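You operate a simulated robot arm through the tools that you are given. There is no shell and no other tool.

You are at the controls of a simulated robot arm. One attempt, no reset.

Task
Put one of the pale pegs from the red peg tray on the clear plate. Put the big silver bolt on the top of the right table away on the teal mat. Put the yellow plate on the white drawing on the top of the left table. Stack the 20 W bulb carton from the top of the left table on top of the 10 W bulb carton. Fetch the small red block and set it on the shelf of the grid bench. Put one of the dark pegs from the red peg tray in the pine box. Put the tin marked "descaler" from the top of the blue bench on the shelf of the blue bench and the tin that says "WAX" on the purple end of the packing table. The order is free. Set down upright: tin.

It is judged by the outcome, as a careful person would: the job done as asked, and still so three seconds after it is handed in. It fails if anything else is knocked over, pushed out of place, dropped, spilled or broken.

Robot
A 7-joint arm with a two-finger parallel gripper on a trunk, on a base that drives. Base frame: it is fixed to the floor where the robot stands at the start and does not move with it; the origin is under the middle of the robot, x ahead of it, y to its left, z up. Lengths are in mm, angles in degrees, forces in N, time in s.
With the tool pointing down near the work surface it reaches from about 100 to 700 mm from the robot's upright axis, wherever it stands. Its first joint turns from -166.0 to 166.0 degrees. Places, roughly: big silver bolt (6x2x2 cm) [1000, -3300, 900]; bulb carton [1250, 250, 1000]; clear plate (21x21x1 cm) [-1500, 2300, 900]; cream powder tin, small cream tin, small red tin [-2250, -7500, 1000]; dark peg (4x4x11 cm) [500, -200, 900]; pale peg (4x4x11 cm) [500, -300, 900]; pine box (26x20x12 cm) [-3800, 2400, 300]; purple end of the packing table [-1800, -4200, 800]; shelf of the blue bench [-2700, -7300, 200]; shelf of the grid bench [-1800, -200, 200]; small red block (9x5x4 cm) [1300, 700, 900]; teal mat (23x25 cm) [-5640, -5060, 860]; white drawing [1500, -500, 1000]; yellow plate (15x6x6 cm) [1400, -800, 900]. Payload 3.91 kg.
Tool frame: the origin (TCP) lies between the finger pads and is the grasp point; the fingertips stand 30 mm ahead of it; z points along the fingers, y is the line along which they close. Largest opening 110 mm; finger width 20, thickness 10; the body of the gripper, 48 by 112 mm, starts 55 mm behind the TCP.
Orientation is told as [roll, pitch, yaw] about the base's x, y, z axes, in that order, counted from this pose: with the fingers straight down and closing along the base's y, the tool's x points along the base's -x, its y along +y and its z along -z.

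Tools
- The arm moves only by the tool send_rows. Its argument "series" is a list of rows, each an object of numbers (a shift or turn left out is 0, a gripper value left out holds the last): "dx", "dy", "dz": the shift along the base's x, y, z in mm; "ax", "ay", "az": the turn, a rotation vector about the base's x, y, z in degrees; "hand": the finger opening in mm, from 0 to 110. In form: [{"dx": .., "dy": .., "dz": .., "ax": .., "ay": .., "az": .., "hand": ..}, ...]. A call has 1 to 20 rows; each row shifts and turns the commanded pose from where the row before left it. Each row takes 0.2 s and may step no farther than 50 mm and 8.6 degrees from the row before; otherwise, or with a gripper value out of range, the whole call is refused. A pose out of reach is approached as far as the arm can. The call stops where the force on the tool passes 40 N (or 10 N more than at its start, if that is more) or the arm is blocked; 0.2 s more then pass. Each finger travels about 72 mm/s and halts on what it meets, pressing with about 28 N; the grip force reading is that of the motor and also rises with nothing between the fingers. The clock runs only during rows and for 0.2 s after the last one: add rows that do not move to give the fingers time. The reply holds the time, the measured pose of the TCP, the force on the tool along the base axes, the opening and the grip force, in the units named above and with some noise, with the torque about the TCP (base axes, N m) and any sound that the robot's microphone picked up.
- Cameras (640 x 400 px; columns grow to the right, rows downward): "scene" is now at [224.4, -54.9, 1345]; the picture's right is [-0.71, -0.70, 0.00], its down [-0.53, 0.53, -0.66] and it looks along [0.46, -0.47, -0.75] (base axes); focal length 284 px, centre (320, 200). "wrist" rides on the gripper at [72, 17, -103] in the tool frame; the picture's right is [-0.23, 0.97, 0.00], its down [-0.76, -0.18, -0.62] and it looks along [-0.61, -0.14, 0.78] (tool axes); focal length 222 px, centre (320, 200). There is no depth. A picture from a camera that has moved, and an enlarged one, comes with that camera's place and axes in the base frame and with its lens.
- snapshot(camera): a new picture of that camera. The clock stands still meanwhile.
- move_column(by): slides the trunk up (or, below 0, down) by that many mm; the arm and the scene camera ride with it, the base frame stays. It gives what a move gives, with no picture.
- steer(legs): drives the robot by 1 to 6 legs, each [ahead, left, turn to the left] in mm, mm and degrees, along the robot's own axes; the way and the turn of a leg run together, so that a leg with both is an arc; at most 1500 mm and 180 degrees a leg. The arm and the cameras ride along, it lands a little off, and it stops where it bumps. It gives what a move gives.
- turn_head(pan, tilt): turns the head with the scene camera to pan (to the left, within 86 degrees either way) and tilt (down, from -29 to 69), counted from straight ahead of the robot. It gives what a move gives.
- enlarge(camera, box): a new picture of the part [left, top, right, bottom] of that camera's present view, enlarged. The clock stands still meanwhile.
- sign_off(): hands the job in; it is judged then, once.

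Nothing tells you exact positions but the pictures and the camera data. Unless the task says otherwise, let go and move clear before handing in.

The tools are called after "Emit:" as a command line: name --argument value ..., lists and objects as JSON in quotes. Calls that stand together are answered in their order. send_rows: Moves the arm, as the interface text tells. Its arguments: {"type":"object","properties":{"series":{"type":"array"}},"required":["series"]} The other tools are called the same way: move_column (by) slides the trunk up or down; steer (legs) drives the base; turn_head (pan, tilt) turns the head that bears the scene camera; snapshot (camera) takes a picture; enlarge (camera, box) takes an enlarged picture of a part of a camera's view; sign_off () hands the job in.

At the start:

```text
time: 0.0
tcp_pos: [367.3, -310.8, 1076.4]
ee_rot: [0.1, 0.0, 0.0]
force: [0.3, 0.2, 0.3]
moment: [0.01, 0.02, -0.02]
gripper_width: 110.1
grip_force: 0.0
trunk travel left (down, up): [-550.0, 132.0]
robot x, y, heading: [4.8, -4.3, -0.1]
head pan, tilt: [-45.4, 48.6]
```

scene: 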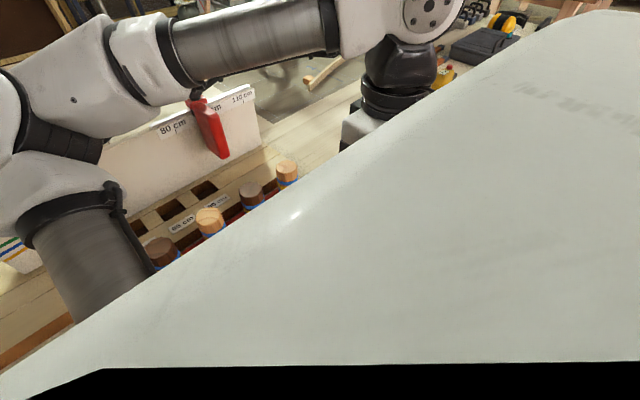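
wrist: 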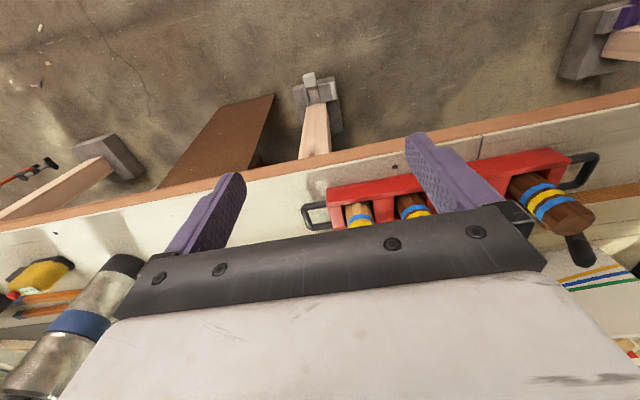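

The scene camera is partly blocked by the arm and a large pale surface; the red peg tray is on a bench just ahead and to the right. I'll look around with the head first.

Emit:
turn_head --pan 0 --tilt 30

Emit:
snapshot --camera "scene"

Emit:
turn_head --pan 60 --tilt 30

Emit:
snapshot --camera "scene"

Emit:
turn_head --pan -80 --tilt 30

Emit:
snapshot --camera "scene"

```text
time: 1.1
tcp_pos: [367.8, -310.4, 1075.7]
ee_rot: [0.0, 0.0, 0.2]
force: [0.1, -0.8, 0.4]
moment: [-0.03, -0.04, 0.01]
gripper_width: 109.9
grip_force: 0.1
trunk travel left (down, up): [-550.0, 132.0]
robot x, y, heading: [3.0, 1.3, 0.1]
head pan, tilt: [0.0, 30.0]
```

```text
taken
camera scene: at [259.8, 0.7, 1372.5], right [0.0, -1.0, 0.0], down [-0.5, 0.0, -0.87], along [0.87, 0.0, -0.5], focal length 284 px, centre (320, 200)
```

scene: 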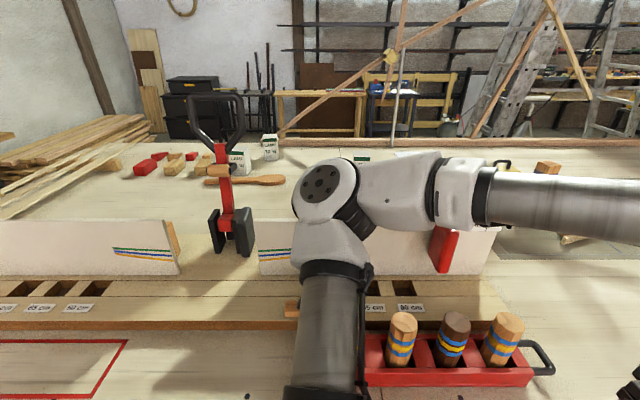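

```text
time: 2.4
tcp_pos: [368.5, -310.8, 1077.2]
ee_rot: [0.1, 0.0, 0.0]
force: [0.5, 0.1, 0.3]
moment: [-0.01, 0.02, 0.01]
gripper_width: 110.2
grip_force: 0.1
trunk travel left (down, up): [-550.0, 132.0]
robot x, y, heading: [-2.1, -1.7, 0.2]
head pan, tilt: [60.0, 30.0]
```

```text
taken
camera scene: at [214.7, 79.1, 1372.6], right [0.87, -0.5, 0.0], down [-0.25, -0.43, -0.87], along [0.43, 0.75, -0.5], focal length 284 px, centre (320, 200)
```

scene: 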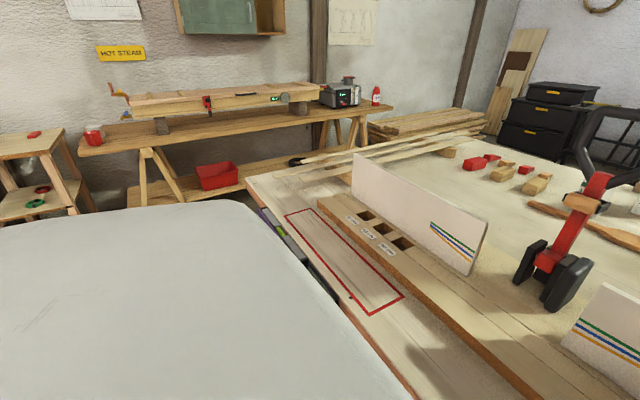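

```text
time: 4.7
tcp_pos: [367.8, -309.6, 1075.7]
ee_rot: [0.0, 0.0, -0.1]
force: [0.1, -0.1, 0.2]
moment: [-0.01, -0.02, 0.01]
gripper_width: 110.0
grip_force: 0.0
trunk travel left (down, up): [-550.0, 132.0]
robot x, y, heading: [2.4, 2.0, 0.1]
head pan, tilt: [-80.0, 30.0]
```

```text
taken
camera scene: at [185.1, -88.3, 1372.6], right [-0.98, -0.17, 0.0], down [-0.09, 0.49, -0.87], along [0.15, -0.85, -0.5], focal length 284 px, centre (320, 200)
```

scene: 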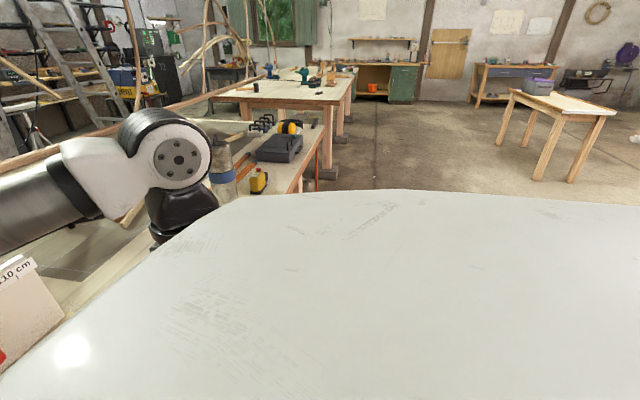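

I stand at the left table: peg tray in front right, cartons and red blocks far across. I'll look closer at the details of this table.

Emit:
turn_head --pan 20 --tilt 15

Emit:
enlarge --camera "scene" --box '[160, 150, 480, 350]'

Emit:
turn_head --pan -30 --tilt 15

Emit:
snapshot --camera "scene"

Emit:
turn_head --pan -30 --tilt 50

Emit:
snapshot --camera "scene"

Emit:
turn_head --pan 86 --tilt 10

Emit:
snapshot --camera "scene"

```text
time: 6.4
tcp_pos: [367.1, -310.7, 1075.4]
ee_rot: [0.0, 0.0, 0.0]
force: [-0.2, 0.7, 1.1]
moment: [-0.02, -0.04, 0.03]
gripper_width: 110.1
grip_force: 0.1
trunk travel left (down, up): [-550.0, 132.0]
robot x, y, heading: [-3.5, 0.8, -0.2]
head pan, tilt: [20.0, 15.0]
```

```text
2.00 times, centred on (320, 250) of scene
camera zoom: at [257.2, 32.7, 1396.7], right [0.34, -0.94, 0.0], down [-0.24, -0.09, -0.97], along [0.91, 0.33, -0.26], focal length 569 px, centre (320, 100)
```

zoom: 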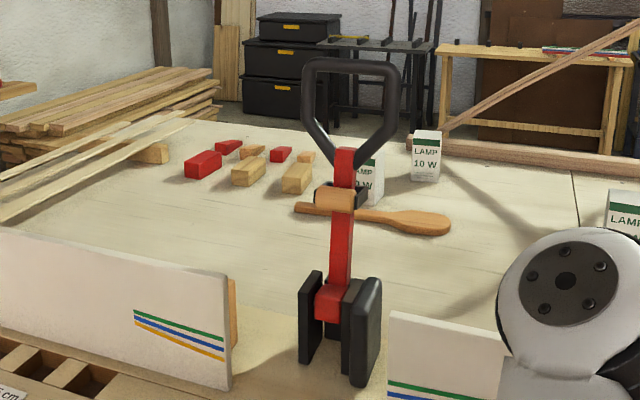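

```text
time: 7.6
tcp_pos: [368.6, -310.5, 1075.7]
ee_rot: [-0.1, 0.0, 0.0]
force: [-0.9, 0.2, 0.0]
moment: [0.05, 0.03, 0.01]
gripper_width: 109.5
grip_force: 0.1
trunk travel left (down, up): [-550.0, 132.0]
robot x, y, heading: [-1.2, -0.6, 0.1]
head pan, tilt: [-30.0, 15.0]
```

```text
taken
camera scene: at [250.3, -45.8, 1396.8], right [-0.5, -0.87, 0.0], down [-0.22, 0.13, -0.97], along [0.84, -0.48, -0.26], focal length 284 px, centre (320, 200)
```

scene: 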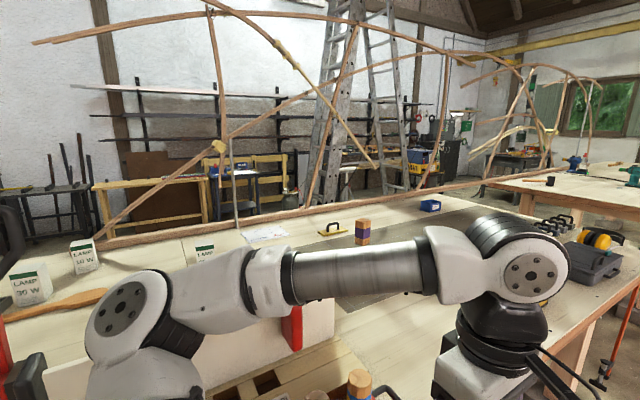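

```text
time: 8.6
tcp_pos: [367.8, -310.4, 1076.4]
ee_rot: [0.0, -0.1, 0.0]
force: [-0.5, 0.6, 0.5]
moment: [-0.01, 0.03, -0.03]
gripper_width: 109.8
grip_force: 0.0
trunk travel left (down, up): [-550.0, 132.0]
robot x, y, heading: [-2.4, -1.0, 0.2]
head pan, tilt: [-30.0, 50.0]
```

```text
taken
camera scene: at [236.1, -37.7, 1343.1], right [-0.5, -0.87, 0.0], down [-0.66, 0.38, -0.64], along [0.56, -0.32, -0.77], focal length 284 px, centre (320, 200)
```

scene: 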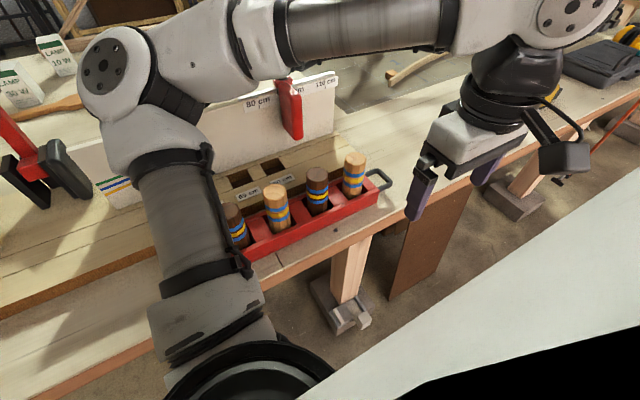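

```text
time: 10.6
tcp_pos: [368.2, -311.0, 1075.4]
ee_rot: [0.0, 0.0, -0.1]
force: [0.2, -0.2, -0.6]
moment: [0.01, 0.02, 0.0]
gripper_width: 109.9
grip_force: 0.1
trunk travel left (down, up): [-550.0, 132.0]
robot x, y, heading: [0.6, 1.7, -0.1]
head pan, tilt: [85.9, 10.0]
```

```text
taken
camera scene: at [176.0, 93.5, 1404.9], right [1.0, -0.07, 0.0], down [-0.01, -0.17, -0.98], along [0.07, 0.98, -0.17], focal length 284 px, centre (320, 200)
```

scene: 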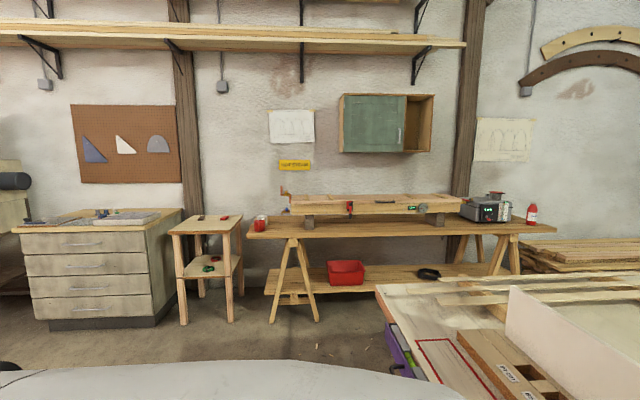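

I need a better map. I'll raise the trunk for a higher vantage and look at the far side and right side of this table.

Emit:
move_column --by 130

Emit:
turn_head --pan 10 --tilt 15

Emit:
snapshot --camera "scene"

Emit:
enlarge --camera "scene" --box '[160, 100, 480, 300]'

Emit:
turn_head --pan -35 --tilt 15

Emit:
enlarge --camera "scene" --box '[0, 100, 320, 300]'

Emit:
enlarge --camera "scene" --box '[320, 100, 640, 300]'

Emit:
turn_head --pan -75 --tilt 15

Emit:
snapshot --camera "scene"

```text
time: 12.1
tcp_pos: [367.8, -310.7, 1206.8]
ee_rot: [0.0, 0.0, -0.1]
force: [0.7, -0.2, 0.6]
moment: [0.02, -0.01, 0.01]
gripper_width: 109.8
grip_force: 0.0
trunk travel left (down, up): [-680.0, 2.0]
robot x, y, heading: [3.1, 2.2, -0.0]
head pan, tilt: [85.9, 10.0]
```

```text
time: 13.6
tcp_pos: [369.2, -310.9, 1205.5]
ee_rot: [0.1, -0.1, 0.0]
force: [-0.8, -0.5, -0.3]
moment: [-0.01, -0.02, 0.01]
gripper_width: 110.1
grip_force: 0.1
trunk travel left (down, up): [-680.0, 2.0]
robot x, y, heading: [2.2, 0.4, -0.1]
head pan, tilt: [10.0, 15.0]
```

```text
taken
camera scene: at [261.4, 17.1, 1526.8], right [0.17, -0.98, 0.0], down [-0.25, -0.05, -0.97], along [0.95, 0.17, -0.26], focal length 284 px, centre (320, 200)
```

scene: 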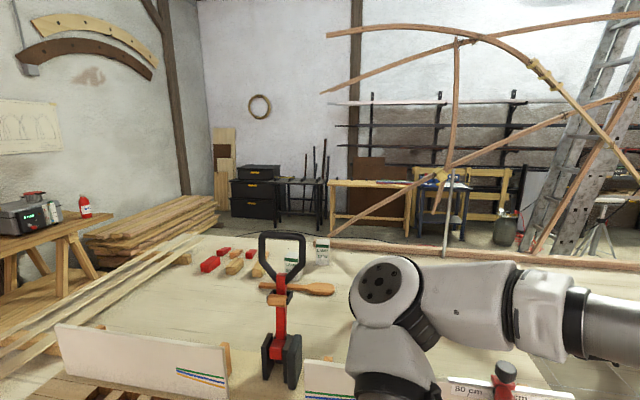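

```text
2.00 times, centred on (320, 200) of scene
camera zoom: at [261.4, 17.1, 1526.8], right [0.17, -0.98, 0.0], down [-0.25, -0.05, -0.97], along [0.95, 0.17, -0.26], focal length 569 px, centre (320, 200)
```

zoom: 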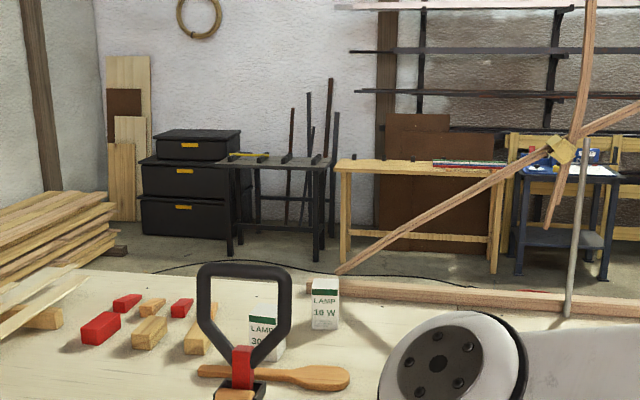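

```text
time: 14.7
tcp_pos: [367.9, -308.8, 1206.4]
ee_rot: [0.0, -0.1, 0.0]
force: [-0.1, -0.2, 0.1]
moment: [0.04, 0.0, 0.01]
gripper_width: 109.9
grip_force: 0.0
trunk travel left (down, up): [-680.0, 2.0]
robot x, y, heading: [1.3, -0.4, 0.0]
head pan, tilt: [-35.0, 15.0]
```

```text
2.00 times, centred on (160, 200) of scene
camera zoom: at [246.0, -52.7, 1526.8], right [-0.57, -0.82, 0.0], down [-0.21, 0.15, -0.97], along [0.79, -0.55, -0.26], focal length 569 px, centre (640, 200)
```

zoom: 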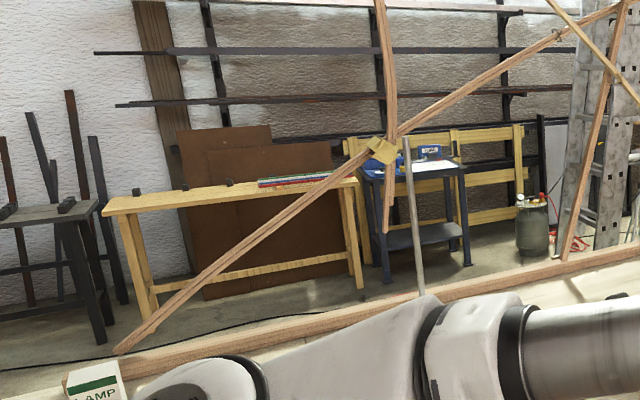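

```text
2.00 times, centred on (480, 200) of scene
camera zoom: at [246.0, -52.7, 1526.8], right [-0.57, -0.82, 0.0], down [-0.21, 0.15, -0.97], along [0.79, -0.55, -0.26], focal length 569 px, centre (0, 200)
```

zoom: 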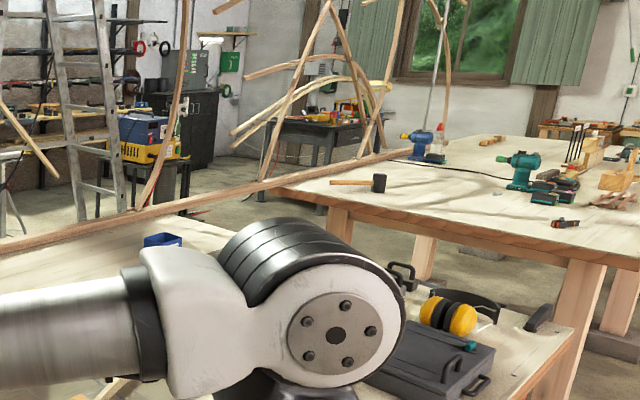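

```text
time: 15.8
tcp_pos: [368.1, -311.4, 1205.3]
ee_rot: [-0.1, 0.1, 0.0]
force: [0.2, 0.1, -0.1]
moment: [-0.02, -0.01, -0.03]
gripper_width: 109.9
grip_force: 0.1
trunk travel left (down, up): [-680.0, 2.0]
robot x, y, heading: [-1.8, -1.9, -0.4]
head pan, tilt: [-75.0, 15.0]
```

```text
taken
camera scene: at [193.6, -89.4, 1526.8], right [-0.97, -0.26, 0.0], down [-0.07, 0.25, -0.97], along [0.25, -0.93, -0.26], focal length 284 px, centre (320, 200)
```

scene: 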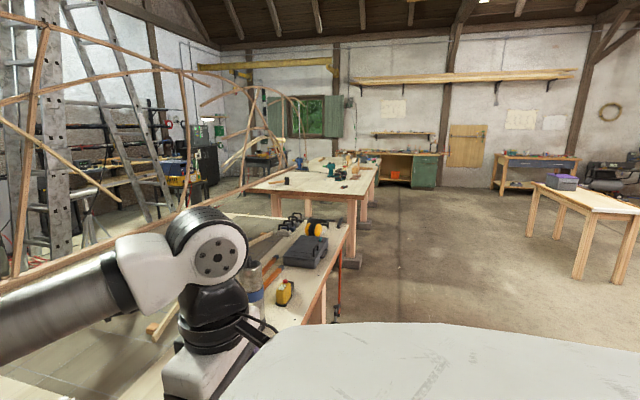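

I'll look straight down at the arm base and look for blocked views, then survey the other directions.

Emit:
turn_head --pan 0 --tilt 69

Emit:
snapshot --camera "scene"

Emit:
turn_head --pan 45 --tilt 60

Emit:
snapshot --camera "scene"

Emit:
snapshot --camera "wrist"

```text
time: 17.3
tcp_pos: [368.6, -310.8, 1205.6]
ee_rot: [0.0, 0.0, 0.0]
force: [0.4, -0.1, -0.2]
moment: [0.01, -0.02, 0.03]
gripper_width: 110.0
grip_force: 0.1
trunk travel left (down, up): [-680.0, 2.0]
robot x, y, heading: [3.3, 1.2, 0.0]
head pan, tilt: [0.0, 68.8]
```

```text
taken
camera scene: at [225.3, 0.8, 1451.1], right [0.0, -1.0, 0.0], down [-0.93, 0.0, -0.36], along [0.36, 0.0, -0.93], focal length 284 px, centre (320, 200)
```

scene: 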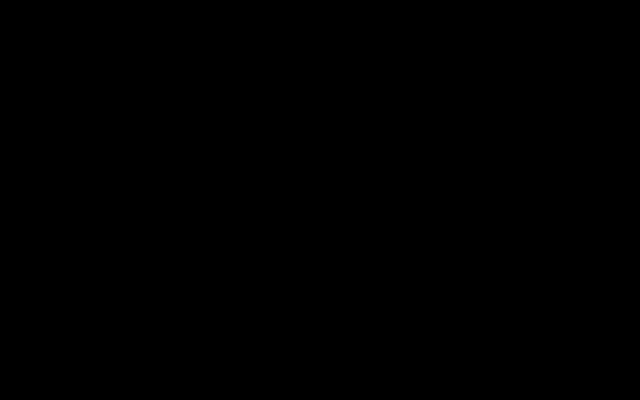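

```text
time: 18.4
tcp_pos: [368.7, -311.1, 1206.2]
ee_rot: [0.0, 0.0, 0.0]
force: [1.2, 0.2, 0.2]
moment: [-0.01, -0.01, 0.03]
gripper_width: 109.9
grip_force: 0.1
trunk travel left (down, up): [-680.0, 2.0]
robot x, y, heading: [-0.2, -0.1, 0.1]
head pan, tilt: [45.0, 60.0]
```

```text
taken
camera scene: at [216.6, 47.9, 1460.4], right [0.71, -0.71, 0.0], down [-0.61, -0.61, -0.5], along [0.35, 0.35, -0.87], focal length 284 px, centre (320, 200)
```

scene: 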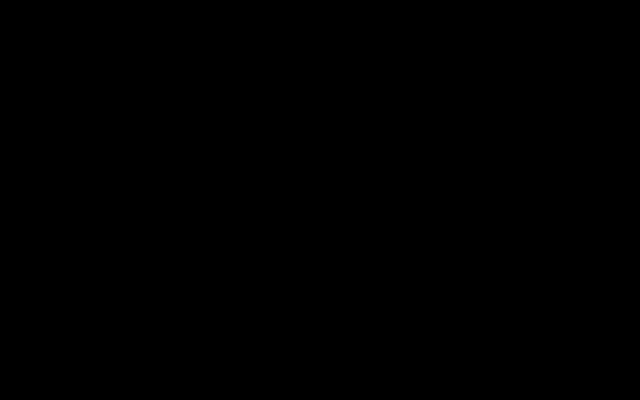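

```text
taken
camera wrist: at [296.6, -294.3, 1309.4], right [0.23, 0.97, 0.0], down [0.76, -0.18, 0.62], along [0.61, -0.14, -0.78], focal length 222 px, centre (320, 200)
```

wrist: 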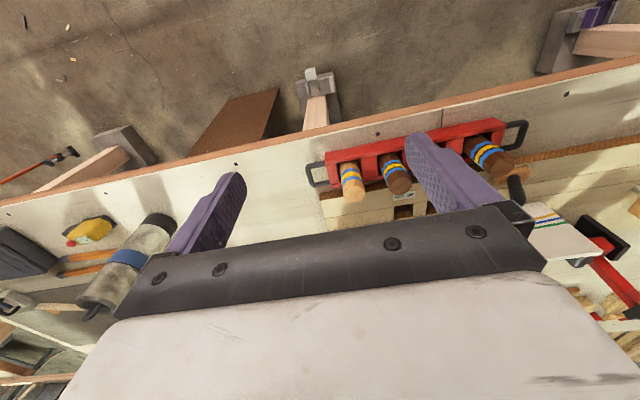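

I want to know the robot's own footprint and arm axis, so I'll turn the wrist to look back at the body.

Emit:
send_rows --series '[{"az": 8.5}, {"az": 8.5}, {"az": 8.5}, {"az": 8.5}, {"az": 8.5}, {"az": 8.5}, {"az": 8.5}, {"az": 8.5}, {"az": 8.5}, {"az": 8.5}, {"az": 5}]'

Emit:
snapshot --camera "wrist"

Emit:
turn_head --pan 0 --tilt 40

Emit:
snapshot --camera "scene"

```text
time: 20.8
tcp_pos: [368.2, -310.5, 1206.7]
ee_rot: [0.1, 0.0, 90.2]
force: [-0.9, 0.5, 0.7]
moment: [-0.04, -0.02, -0.04]
gripper_width: 110.1
grip_force: 0.1
trunk travel left (down, up): [-680.0, 2.0]
robot x, y, heading: [1.2, 0.1, 0.1]
head pan, tilt: [45.0, 60.0]
```

```text
taken
camera wrist: at [352.5, -383.2, 1309.1], right [-0.97, 0.22, 0.0], down [0.18, 0.76, 0.62], along [0.14, 0.61, -0.78], focal length 222 px, centre (320, 200)
```

wrist: 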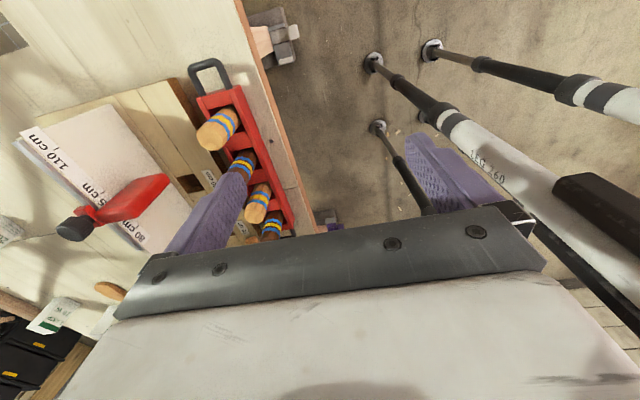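

```text
time: 21.9
tcp_pos: [368.2, -309.6, 1206.9]
ee_rot: [0.0, 0.0, 89.9]
force: [-0.5, -1.0, -0.7]
moment: [0.02, 0.02, 0.0]
gripper_width: 110.1
grip_force: 0.0
trunk travel left (down, up): [-680.0, 2.0]
robot x, y, heading: [-1.3, 1.4, -0.0]
head pan, tilt: [0.0, 40.0]
```

```text
taken
camera scene: at [254.4, 0.9, 1487.2], right [0.0, -1.0, 0.0], down [-0.64, 0.0, -0.77], along [0.77, 0.0, -0.64], focal length 284 px, centre (320, 200)
```

scene: 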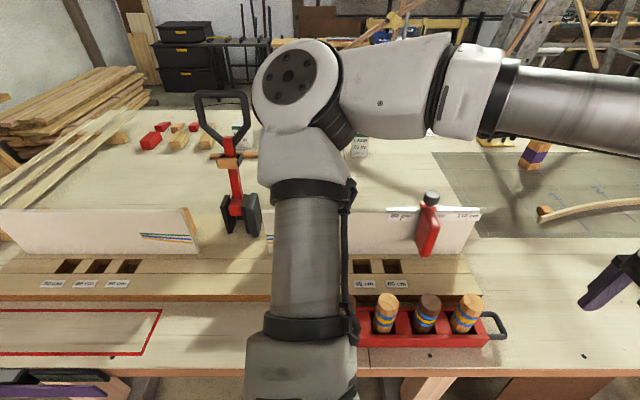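

The robot stands on four thin legs with a shell body above. I'll move the hand ahead and turn the wrist back toward the robot to see its front.

Emit:
send_rows --series '[{"az": 8.5, "dx": 25}, {"az": 8.5, "dx": 25}, {"az": 8.5, "dx": 25}, {"az": 8.5, "dx": 25}, {"az": 8.5, "dx": 25}, {"az": 8.5, "dx": 25}, {"az": 8.5, "dx": 25}, {"az": 8.5, "dx": 25}, {"dx": 25}]'

Emit:
snapshot --camera "wrist"

```text
time: 23.9
tcp_pos: [594.0, -309.7, 1206.1]
ee_rot: [0.0, -0.1, 158.0]
force: [-0.1, 0.1, -0.5]
moment: [-0.01, 0.02, -0.01]
gripper_width: 110.1
grip_force: 0.1
trunk travel left (down, up): [-680.0, 2.0]
robot x, y, heading: [0.1, -1.1, 0.2]
head pan, tilt: [0.0, 40.0]
```

```text
taken
camera wrist: at [656.2, -354.0, 1309.3], right [-0.57, -0.82, 0.0], down [-0.64, 0.45, 0.62], along [-0.51, 0.36, -0.78], focal length 222 px, centre (320, 200)
```

wrist: 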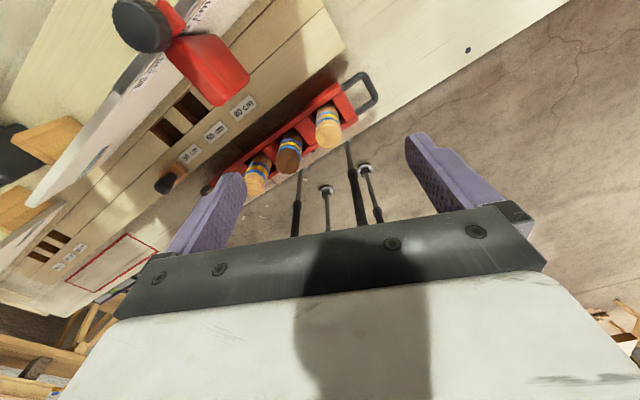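

Four pegs stand in the tray at about x=550, y≈-52, -131, -210, -289, tops near z=980. I'll turn the hand to close along x, hover over the end pale peg (y≈-289) and look.

Emit:
send_rows --series '[{"az": -8.5, "dx": -10}, {"az": -8.5, "dx": -10}, {"az": -8.5, "dx": -10}, {"az": -8.5, "dx": -10}, {"az": -8.5, "dy": 10}, {"az": -8.5, "dy": 10}, {"az": -8.5}, {"az": -8.5}]'

Emit:
move_column --by -130

Emit:
snapshot --camera "wrist"

Emit:
turn_head --pan -35 --tilt 40

Emit:
snapshot --camera "scene"

```text
time: 25.7
tcp_pos: [554.1, -290.6, 1207.1]
ee_rot: [0.0, 0.1, 89.7]
force: [-0.6, -1.2, -0.7]
moment: [0.03, -0.03, 0.01]
gripper_width: 110.1
grip_force: 0.1
trunk travel left (down, up): [-680.0, 2.0]
robot x, y, heading: [1.8, 1.2, 0.0]
head pan, tilt: [0.0, 40.0]
```

```text
time: 27.3
tcp_pos: [552.8, -290.1, 1077.0]
ee_rot: [0.0, -0.1, 90.0]
force: [0.0, 0.8, 0.3]
moment: [-0.02, 0.0, 0.02]
gripper_width: 110.0
grip_force: 0.1
trunk travel left (down, up): [-550.0, 132.0]
robot x, y, heading: [1.1, 0.7, 0.1]
head pan, tilt: [0.0, 40.0]
```

```text
taken
camera wrist: at [537.3, -363.2, 1179.8], right [-0.97, 0.23, 0.0], down [0.18, 0.76, 0.62], along [0.14, 0.61, -0.78], focal length 222 px, centre (320, 200)
```

wrist: 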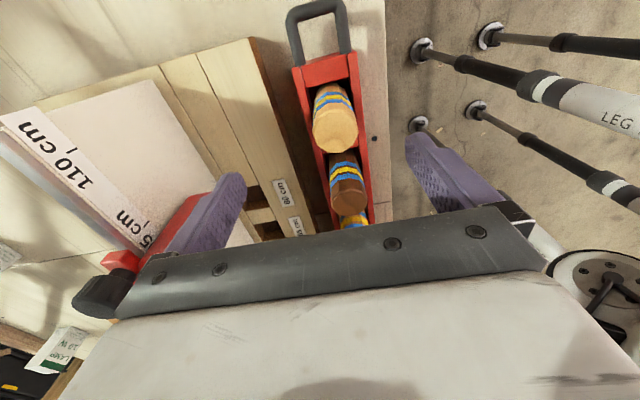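

```text
time: 28.3
tcp_pos: [552.8, -289.1, 1075.4]
ee_rot: [0.1, 0.1, 90.1]
force: [-0.8, 1.0, -0.3]
moment: [0.02, -0.03, -0.03]
gripper_width: 110.0
grip_force: 0.0
trunk travel left (down, up): [-550.0, 132.0]
robot x, y, heading: [0.2, -1.4, -0.2]
head pan, tilt: [-35.0, 40.0]
```

```text
taken
camera scene: at [239.1, -47.9, 1357.2], right [-0.57, -0.82, 0.0], down [-0.53, 0.37, -0.77], along [0.63, -0.44, -0.64], focal length 284 px, centre (320, 200)
```

scene: 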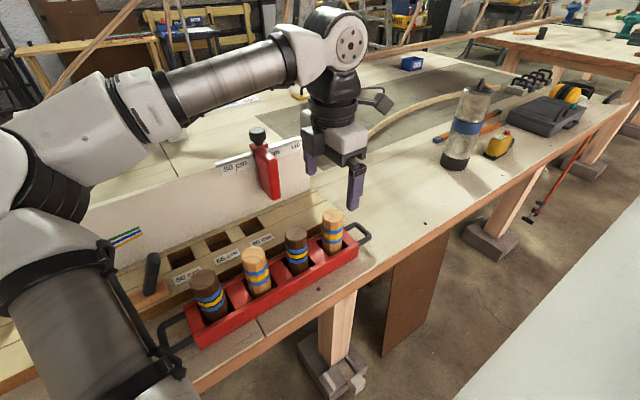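

The pegs are round; the end pale peg's top centre is at about (541, -289, 993). I'll align and go down to z≈955 and close.

Emit:
send_rows --series '[{"dx": -12, "dy": 1}, {"dz": -40}, {"dz": -40}, {"dz": -40}, {}]'

Emit:
snapshot --camera "wrist"

Emit:
enlarge --camera "scene" --box '[200, 140, 440, 290]'

```text
time: 29.5
tcp_pos: [540.6, -286.0, 953.7]
ee_rot: [0.0, 0.1, 90.0]
force: [0.4, 0.0, 0.5]
moment: [0.0, 0.02, 0.01]
gripper_width: 109.9
grip_force: 0.1
trunk travel left (down, up): [-550.0, 132.0]
robot x, y, heading: [2.3, -0.2, -0.1]
head pan, tilt: [-35.0, 40.0]
```

```text
taken
camera wrist: at [523.9, -360.1, 1057.1], right [-0.97, 0.23, 0.0], down [0.18, 0.76, 0.62], along [0.14, 0.61, -0.78], focal length 222 px, centre (320, 200)
```

wrist: 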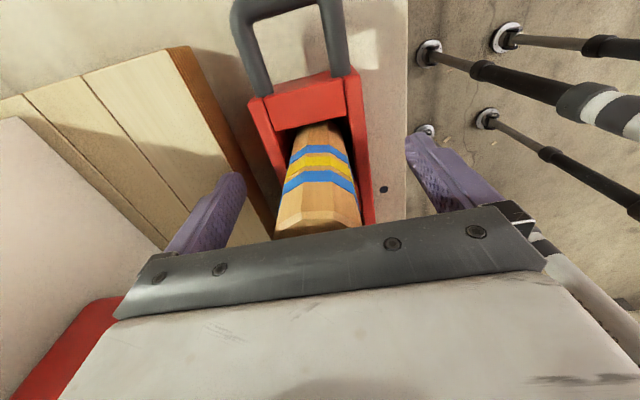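

```text
2.67 times, centred on (320, 215) of scene
camera zoom: at [239.0, -48.0, 1357.2], right [-0.57, -0.82, 0.0], down [-0.53, 0.37, -0.77], along [0.63, -0.44, -0.64], focal length 758 px, centre (320, 160)
```

zoom: 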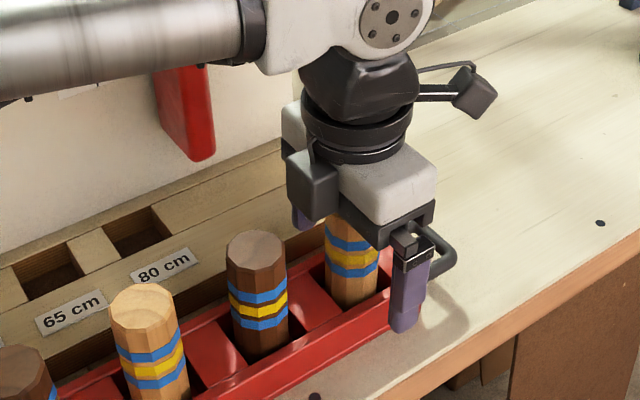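

The peg sits between the fingers. Closing and lifting.

Emit:
send_rows --series '[{"hand": 0}, {}, {}, {}, {}]'

Emit:
snapshot --camera "wrist"

```text
time: 30.7
tcp_pos: [539.9, -286.9, 954.1]
ee_rot: [0.0, 0.1, 90.0]
force: [0.5, 0.2, 0.1]
moment: [0.0, 0.01, -0.06]
gripper_width: 39.4
grip_force: 27.7
trunk travel left (down, up): [-550.0, 132.0]
robot x, y, heading: [-1.2, -0.0, 0.1]
head pan, tilt: [-35.0, 40.0]
```

```text
taken
camera wrist: at [524.0, -360.2, 1057.5], right [-0.97, 0.23, 0.0], down [0.18, 0.76, 0.62], along [0.14, 0.61, -0.78], focal length 222 px, centre (320, 200)
```

wrist: 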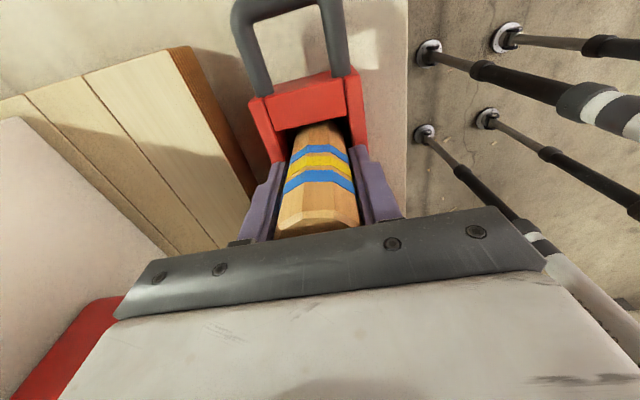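

Gripped (39 mm). Lifting straight out, then tucking the hand back near the body.

Emit:
send_rows --series '[{"dz": 40}, {"dz": 40}, {"dz": 40}, {"dz": 40}, {"dz": 20}]'

Emit:
snapshot --camera "scene"

```text
time: 31.9
tcp_pos: [541.4, -287.9, 1137.0]
ee_rot: [0.0, 0.1, 90.0]
force: [0.3, -0.2, -0.8]
moment: [0.0, -0.01, -0.02]
gripper_width: 39.0
grip_force: 27.9
trunk travel left (down, up): [-550.0, 132.0]
robot x, y, heading: [0.8, -3.1, -0.0]
head pan, tilt: [-35.0, 40.0]
```

```text
taken
camera scene: at [239.0, -48.0, 1357.2], right [-0.57, -0.82, 0.0], down [-0.53, 0.37, -0.77], along [0.63, -0.44, -0.64], focal length 284 px, centre (320, 200)
```

scene: 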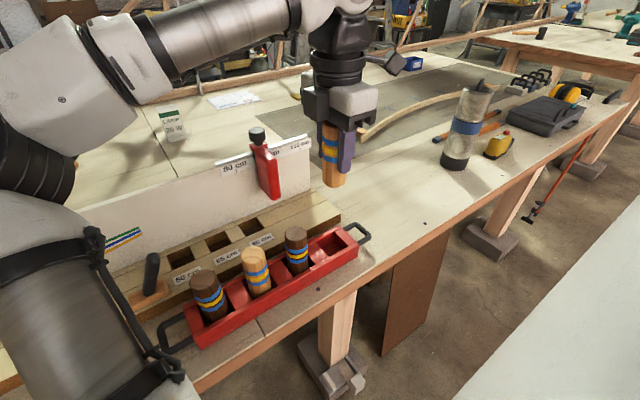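

Pale peg is out cleanly. I'll retract the hand to the body, back away from the table, turn left and look.

Emit:
send_rows --series '[{"dx": -40}, {"dx": -40}, {"dx": -40}, {"dx": -40}]'

Emit:
steer --legs '[[-350, 0, 0], [0, 0, 90]]'

Emit:
turn_head --pan 0 --tilt 15

Emit:
snapshot --camera "scene"

Emit:
turn_head --pan 70 --tilt 15

Emit:
snapshot --camera "scene"

```text
time: 32.9
tcp_pos: [383.3, -287.0, 1136.4]
ee_rot: [0.0, 0.0, 89.9]
force: [0.1, -0.5, -1.5]
moment: [0.0, 0.02, 0.0]
gripper_width: 39.1
grip_force: 28.0
trunk travel left (down, up): [-550.0, 132.0]
robot x, y, heading: [2.3, 1.2, 0.3]
head pan, tilt: [-35.0, 40.0]
```

```text
time: 39.1
tcp_pos: [-57.7, 384.3, 1135.4]
ee_rot: [-0.1, 0.1, -179.8]
force: [-1.3, -0.1, -0.4]
moment: [0.02, -0.04, -0.01]
gripper_width: 0.1
grip_force: 27.6
trunk travel left (down, up): [-550.0, 132.0]
robot x, y, heading: [-346.7, -3.1, 90.2]
head pan, tilt: [-35.0, 40.0]
```

```text
time: 40.1
tcp_pos: [-58.1, 384.9, 1135.0]
ee_rot: [0.0, 0.0, -179.9]
force: [0.0, -0.6, -0.5]
moment: [-0.02, 0.02, 0.02]
gripper_width: 0.0
grip_force: 28.2
trunk travel left (down, up): [-550.0, 132.0]
robot x, y, heading: [-343.7, 0.9, 89.9]
head pan, tilt: [0.0, 15.0]
```

```text
taken
camera scene: at [-345.3, 264.5, 1396.7], right [1.0, 0.0, 0.0], down [0.0, -0.26, -0.97], along [0.0, 0.97, -0.26], focal length 284 px, centre (320, 200)
```

scene: 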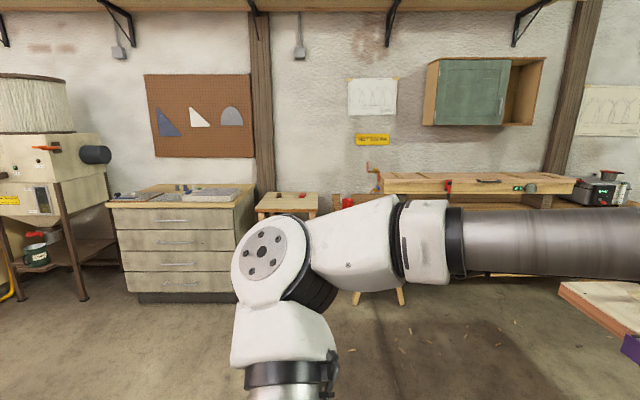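

```text
time: 41.5
tcp_pos: [-58.0, 385.3, 1134.9]
ee_rot: [-0.1, -0.1, -180.0]
force: [0.0, -0.4, 0.1]
moment: [0.03, 0.05, -0.01]
gripper_width: 0.1
grip_force: 27.8
trunk travel left (down, up): [-550.0, 132.0]
robot x, y, heading: [-341.7, -0.7, 90.2]
head pan, tilt: [70.0, 15.0]
```

```text
taken
camera scene: at [-433.1, 203.0, 1396.8], right [0.34, 0.94, 0.0], down [0.24, -0.09, -0.97], along [-0.91, 0.33, -0.26], focal length 284 px, centre (320, 200)
```

scene: 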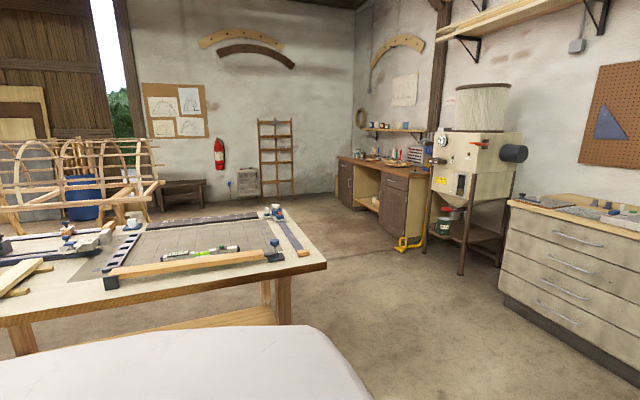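

The gripper reads closed to 0 — the peg slipped out during the drive. I need to find it; looking with the wrist camera and head.

Emit:
snapshot --camera "wrist"

Emit:
turn_head --pan -60 --tilt 35

Emit:
snapshot --camera "scene"

Emit:
turn_head --pan -86 --tilt 25

Emit:
snapshot --camera "scene"

Emit:
turn_head --pan 0 --tilt 45

Emit:
snapshot --camera "scene"

```text
taken
camera wrist: at [15.3, 366.6, 1238.4], right [-0.23, -0.97, 0.0], down [-0.76, 0.18, 0.62], along [-0.61, 0.14, -0.78], focal length 222 px, centre (320, 200)
```

wrist: 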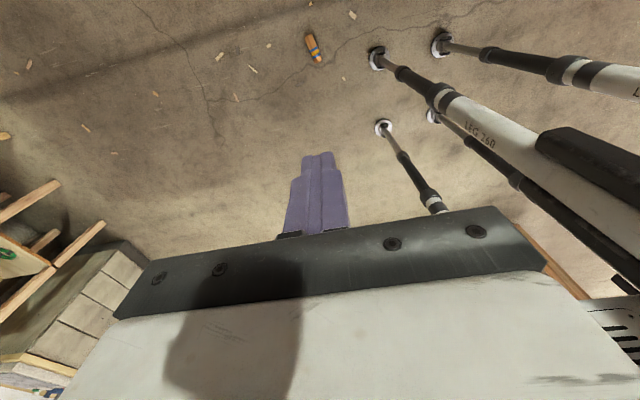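

```text
time: 43.6
tcp_pos: [-57.6, 383.8, 1135.9]
ee_rot: [-0.1, 0.1, -179.9]
force: [-0.9, -0.7, 0.0]
moment: [0.06, 0.01, 0.03]
gripper_width: 0.0
grip_force: 27.7
trunk travel left (down, up): [-550.0, 132.0]
robot x, y, heading: [-343.1, 1.7, 90.0]
head pan, tilt: [-60.0, 35.0]
```

```text
taken
camera scene: at [-269.1, 215.2, 1364.8], right [0.5, -0.87, 0.0], down [-0.5, -0.29, -0.82], along [0.71, 0.41, -0.57], focal length 284 px, centre (320, 200)
```

scene: 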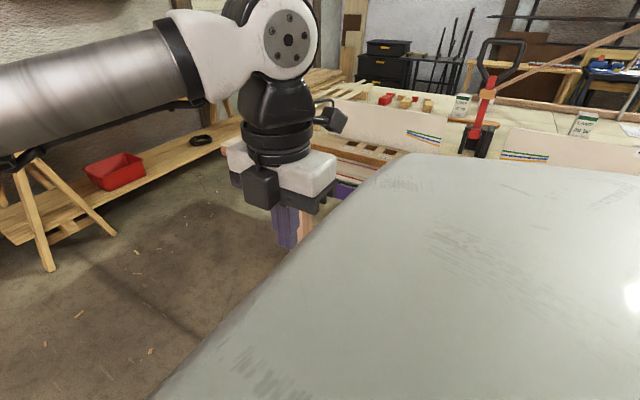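

```text
time: 44.5
tcp_pos: [-58.6, 385.0, 1134.9]
ee_rot: [0.0, 0.0, -179.9]
force: [-0.9, 1.1, 0.6]
moment: [-0.02, 0.0, -0.01]
gripper_width: 0.0
grip_force: 28.4
trunk travel left (down, up): [-550.0, 132.0]
robot x, y, heading: [-345.5, 1.6, 90.1]
head pan, tilt: [-85.9, 25.0]
```

```text
taken
camera scene: at [-253.4, 177.8, 1380.5], right [0.07, -1.0, 0.0], down [-0.42, -0.03, -0.91], along [0.9, 0.07, -0.42], focal length 284 px, centre (320, 200)
```

scene: 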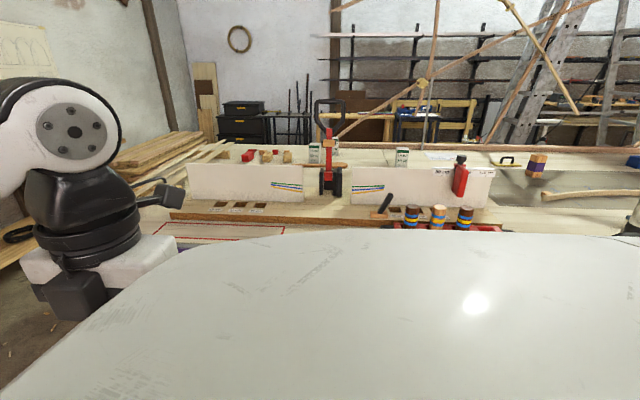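

```text
time: 46.1
tcp_pos: [-58.4, 383.6, 1135.7]
ee_rot: [0.0, -0.1, -179.9]
force: [-0.4, 0.2, 0.4]
moment: [0.03, -0.02, 0.01]
gripper_width: 0.0
grip_force: 28.2
trunk travel left (down, up): [-550.0, 132.0]
robot x, y, heading: [-344.4, -2.5, 90.1]
head pan, tilt: [0.0, 45.0]
```

```text
taken
camera scene: at [-345.3, 252.4, 1350.0], right [1.0, 0.0, 0.0], down [0.0, -0.71, -0.71], along [0.0, 0.71, -0.71], focal length 284 px, centre (320, 200)
```

scene: 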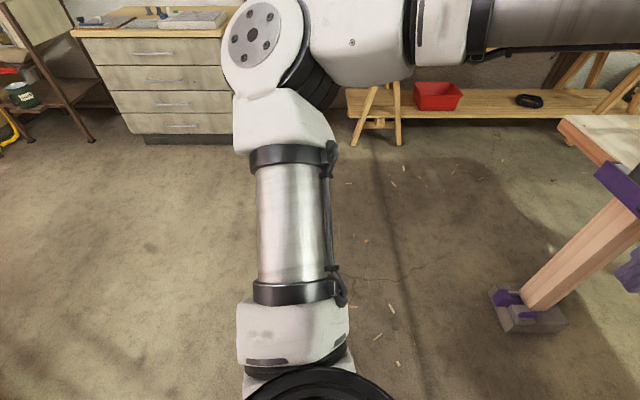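

The peg lies on the floor near (-67, 415), almost below the hand. I'll zoom in to see its pose.

Emit:
enlarge --camera "wrist" --box '[240, 0, 400, 100]'

Emit:
move_column --by -540

Emit:
snapshot --camera "wrist"

```text
4.00 times, centred on (320, 50) of wrist
camera zoom: at [15.3, 366.6, 1238.4], right [-0.23, -0.97, 0.0], down [-0.76, 0.18, 0.62], along [-0.61, 0.14, -0.78], focal length 888 px, centre (320, 800)
```

zoom: 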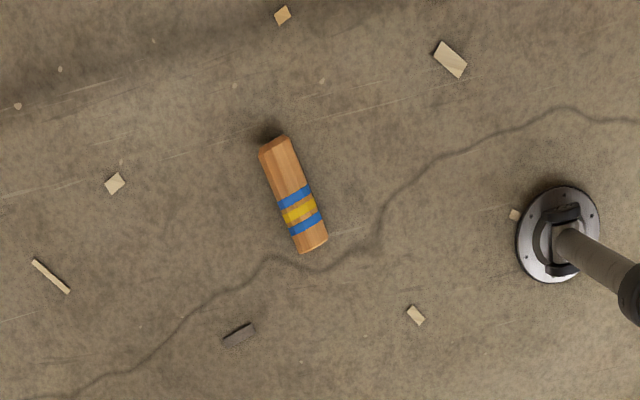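

```text
refused: -540 is not a number from -400 to 400
```

```text
taken
camera wrist: at [15.3, 366.6, 1238.4], right [-0.23, -0.97, 0.0], down [-0.76, 0.18, 0.62], along [-0.61, 0.14, -0.78], focal length 222 px, centre (320, 200)
```

wrist: 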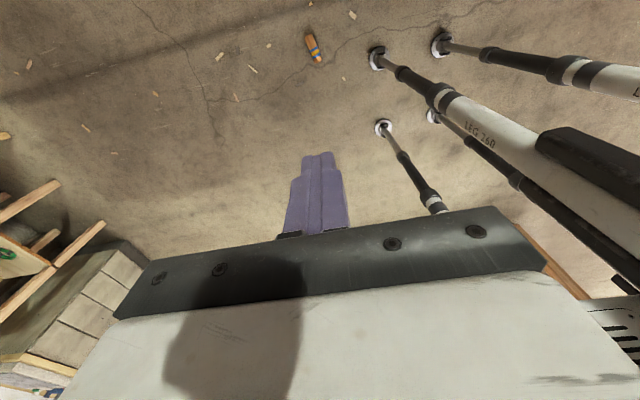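

The peg lies on the floor, its axis about 8° off x, centre ≈(-73, 412). I'll lower the trunk in steps, opening the hand, and go down over it.

Emit:
move_column --by -400

Emit:
send_rows --series '[{"dx": -15, "dy": 28, "az": 8, "hand": 90}, {}, {}]'

Emit:
snapshot --camera "wrist"

```text
time: 50.0
tcp_pos: [-58.5, 383.6, 735.8]
ee_rot: [0.1, 0.0, -179.9]
force: [0.3, -0.1, -0.4]
moment: [0.01, 0.0, -0.01]
gripper_width: 0.0
grip_force: 28.2
trunk travel left (down, up): [-150.0, 532.0]
robot x, y, heading: [-347.2, 2.4, 90.0]
head pan, tilt: [0.0, 45.0]
```

```text
time: 50.8
tcp_pos: [-72.4, 413.7, 736.7]
ee_rot: [0.0, 0.1, -171.9]
force: [0.1, 0.7, -0.7]
moment: [0.0, 0.01, 0.04]
gripper_width: 89.7
grip_force: 0.1
trunk travel left (down, up): [-150.0, 532.0]
robot x, y, heading: [-346.2, 3.2, 90.2]
head pan, tilt: [0.0, 45.0]
```

```text
taken
camera wrist: at [2.1, 405.6, 838.8], right [-0.09, -1.0, 0.0], down [-0.78, 0.07, 0.62], along [-0.62, 0.05, -0.78], focal length 222 px, centre (320, 200)
```

wrist: 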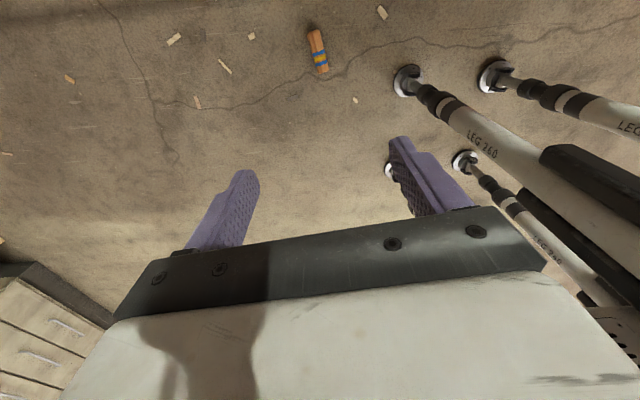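

Emit:
move_column --by -150

Emit:
send_rows --series '[{"dx": 4, "dz": -45}, {"dz": -45}, {"dz": -45}, {"dz": -45}, {"dz": -45}, {"dz": -45}, {"dz": -45}, {"dz": -45}]'

Emit:
snapshot --camera "wrist"

```text
time: 52.7
tcp_pos: [-70.0, 407.4, 657.0]
ee_rot: [-0.9, -0.1, -172.4]
force: [1.1, 0.1, -0.1]
moment: [-0.01, 0.01, -0.02]
gripper_width: 90.1
grip_force: 0.1
trunk travel left (down, up): [-65.0, 617.0]
robot x, y, heading: [-344.6, 2.1, 90.1]
head pan, tilt: [0.0, 45.0]
stopped: the arm was blocked; the commanded pose is now the measured one
```

```text
time: 54.5
tcp_pos: [-66.5, 410.9, 294.1]
ee_rot: [-0.9, 0.0, -172.5]
force: [-0.4, 0.2, -0.1]
moment: [-0.02, 0.02, 0.02]
gripper_width: 89.9
grip_force: 0.0
trunk travel left (down, up): [-65.0, 617.0]
robot x, y, heading: [-344.6, -0.3, 90.2]
head pan, tilt: [0.0, 45.0]
```

```text
taken
camera wrist: at [8.6, 401.9, 397.8], right [-0.1, -0.99, -0.01], down [-0.78, 0.07, 0.63], along [-0.62, 0.07, -0.78], focal length 222 px, centre (320, 200)
```

wrist: 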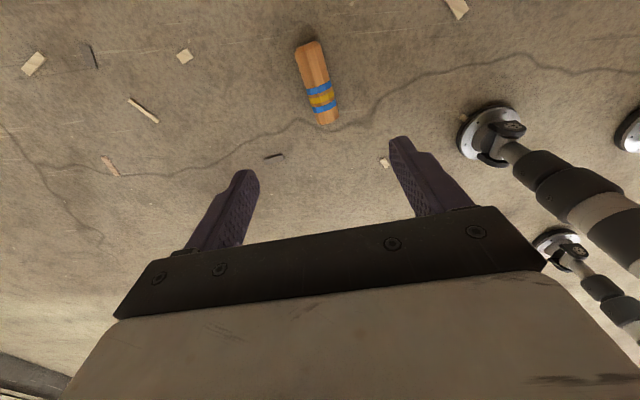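

Emit:
send_rows --series '[{"dx": 3, "dy": 6, "ax": 0.9, "az": 2, "dz": -45}, {"dz": -45}, {"dz": -45}, {"dz": -45}, {"dz": -30}]'

Emit:
snapshot --camera "wrist"

```text
time: 55.7
tcp_pos: [-65.0, 428.4, 98.4]
ee_rot: [-3.2, 0.4, -170.5]
force: [-0.1, -0.1, 0.4]
moment: [0.02, 0.0, -0.01]
gripper_width: 90.2
grip_force: 0.1
trunk travel left (down, up): [-65.0, 617.0]
robot x, y, heading: [-342.6, 0.3, 90.2]
head pan, tilt: [0.0, 45.0]
```

```text
taken
camera wrist: at [10.9, 417.0, 200.0], right [-0.06, -1.0, -0.06], down [-0.78, 0.01, 0.63], along [-0.62, 0.08, -0.78], focal length 222 px, centre (320, 200)
```

wrist: 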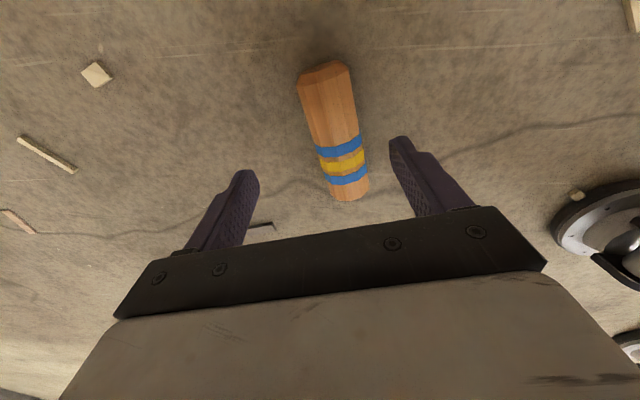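

The arm is at its low limit; I'll lower the trunk a bit more and re-align above the peg.

Emit:
move_column --by -30

Emit:
send_rows --series '[{"dz": 15}, {}]'

```text
time: 56.6
tcp_pos: [-64.1, 450.9, 103.5]
ee_rot: [-6.0, 0.9, -170.5]
force: [0.0, 0.1, -0.2]
moment: [0.02, -0.03, 0.04]
gripper_width: 90.1
grip_force: 0.0
trunk travel left (down, up): [-63.0, 619.0]
robot x, y, heading: [-343.8, 0.5, 90.3]
head pan, tilt: [0.0, 45.0]
stopped: the arm was blocked; the commanded pose is now the measured one
```

```text
time: 57.2
tcp_pos: [-63.9, 447.9, 114.6]
ee_rot: [-5.8, 0.6, -170.6]
force: [-0.4, -1.1, -0.7]
moment: [0.01, 0.02, 0.01]
gripper_width: 89.9
grip_force: 0.1
trunk travel left (down, up): [-63.0, 619.0]
robot x, y, heading: [-345.1, -0.3, 90.2]
head pan, tilt: [0.0, 45.0]
```

Emit:
turn_head --pan 0 --tilt 40

Emit:
snapshot --camera "scene"

Emit:
turn_head --pan -40 --tilt 40

Emit:
snapshot --camera "scene"

```text
time: 57.9
tcp_pos: [-65.8, 447.8, 114.8]
ee_rot: [-5.9, 0.6, -170.6]
force: [0.2, -0.1, -0.2]
moment: [0.01, 0.0, 0.0]
gripper_width: 90.0
grip_force: 0.0
trunk travel left (down, up): [-63.0, 619.0]
robot x, y, heading: [-346.2, -0.9, 90.2]
head pan, tilt: [0.0, 40.0]
```

```text
taken
camera scene: at [-343.3, 248.7, 878.0], right [1.0, 0.0, 0.0], down [0.0, -0.63, -0.77], along [0.0, 0.77, -0.63], focal length 284 px, centre (320, 200)
```

scene: 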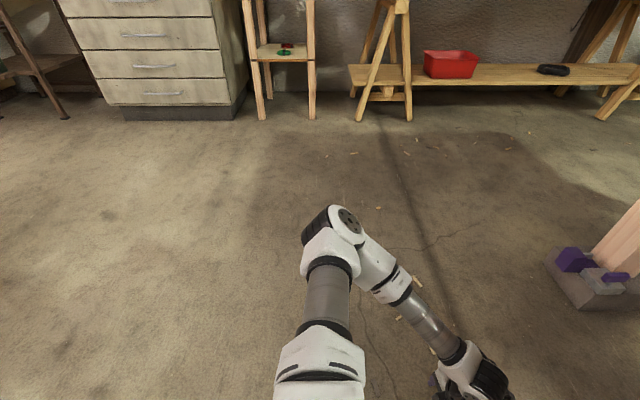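

```text
time: 59.0
tcp_pos: [-66.4, 449.1, 114.8]
ee_rot: [-5.8, 0.7, -170.5]
force: [-0.3, -0.3, 1.1]
moment: [0.0, 0.02, 0.0]
gripper_width: 90.2
grip_force: 0.1
trunk travel left (down, up): [-63.0, 619.0]
robot x, y, heading: [-346.4, -2.7, 90.0]
head pan, tilt: [-40.0, 40.0]
```

```text
taken
camera scene: at [-289.1, 229.0, 877.6], right [0.77, -0.64, -0.01], down [-0.41, -0.48, -0.77], along [0.49, 0.6, -0.64], focal length 284 px, centre (320, 200)
```

scene: 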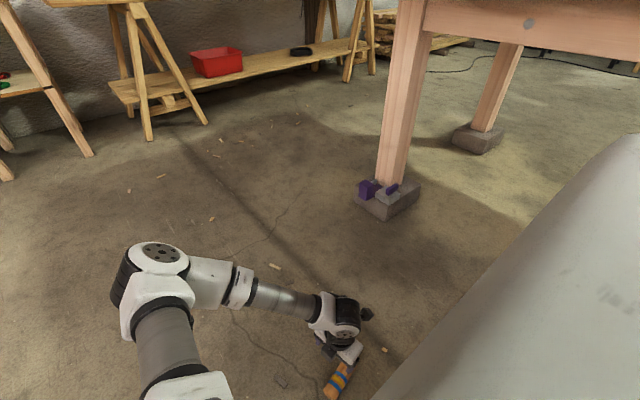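

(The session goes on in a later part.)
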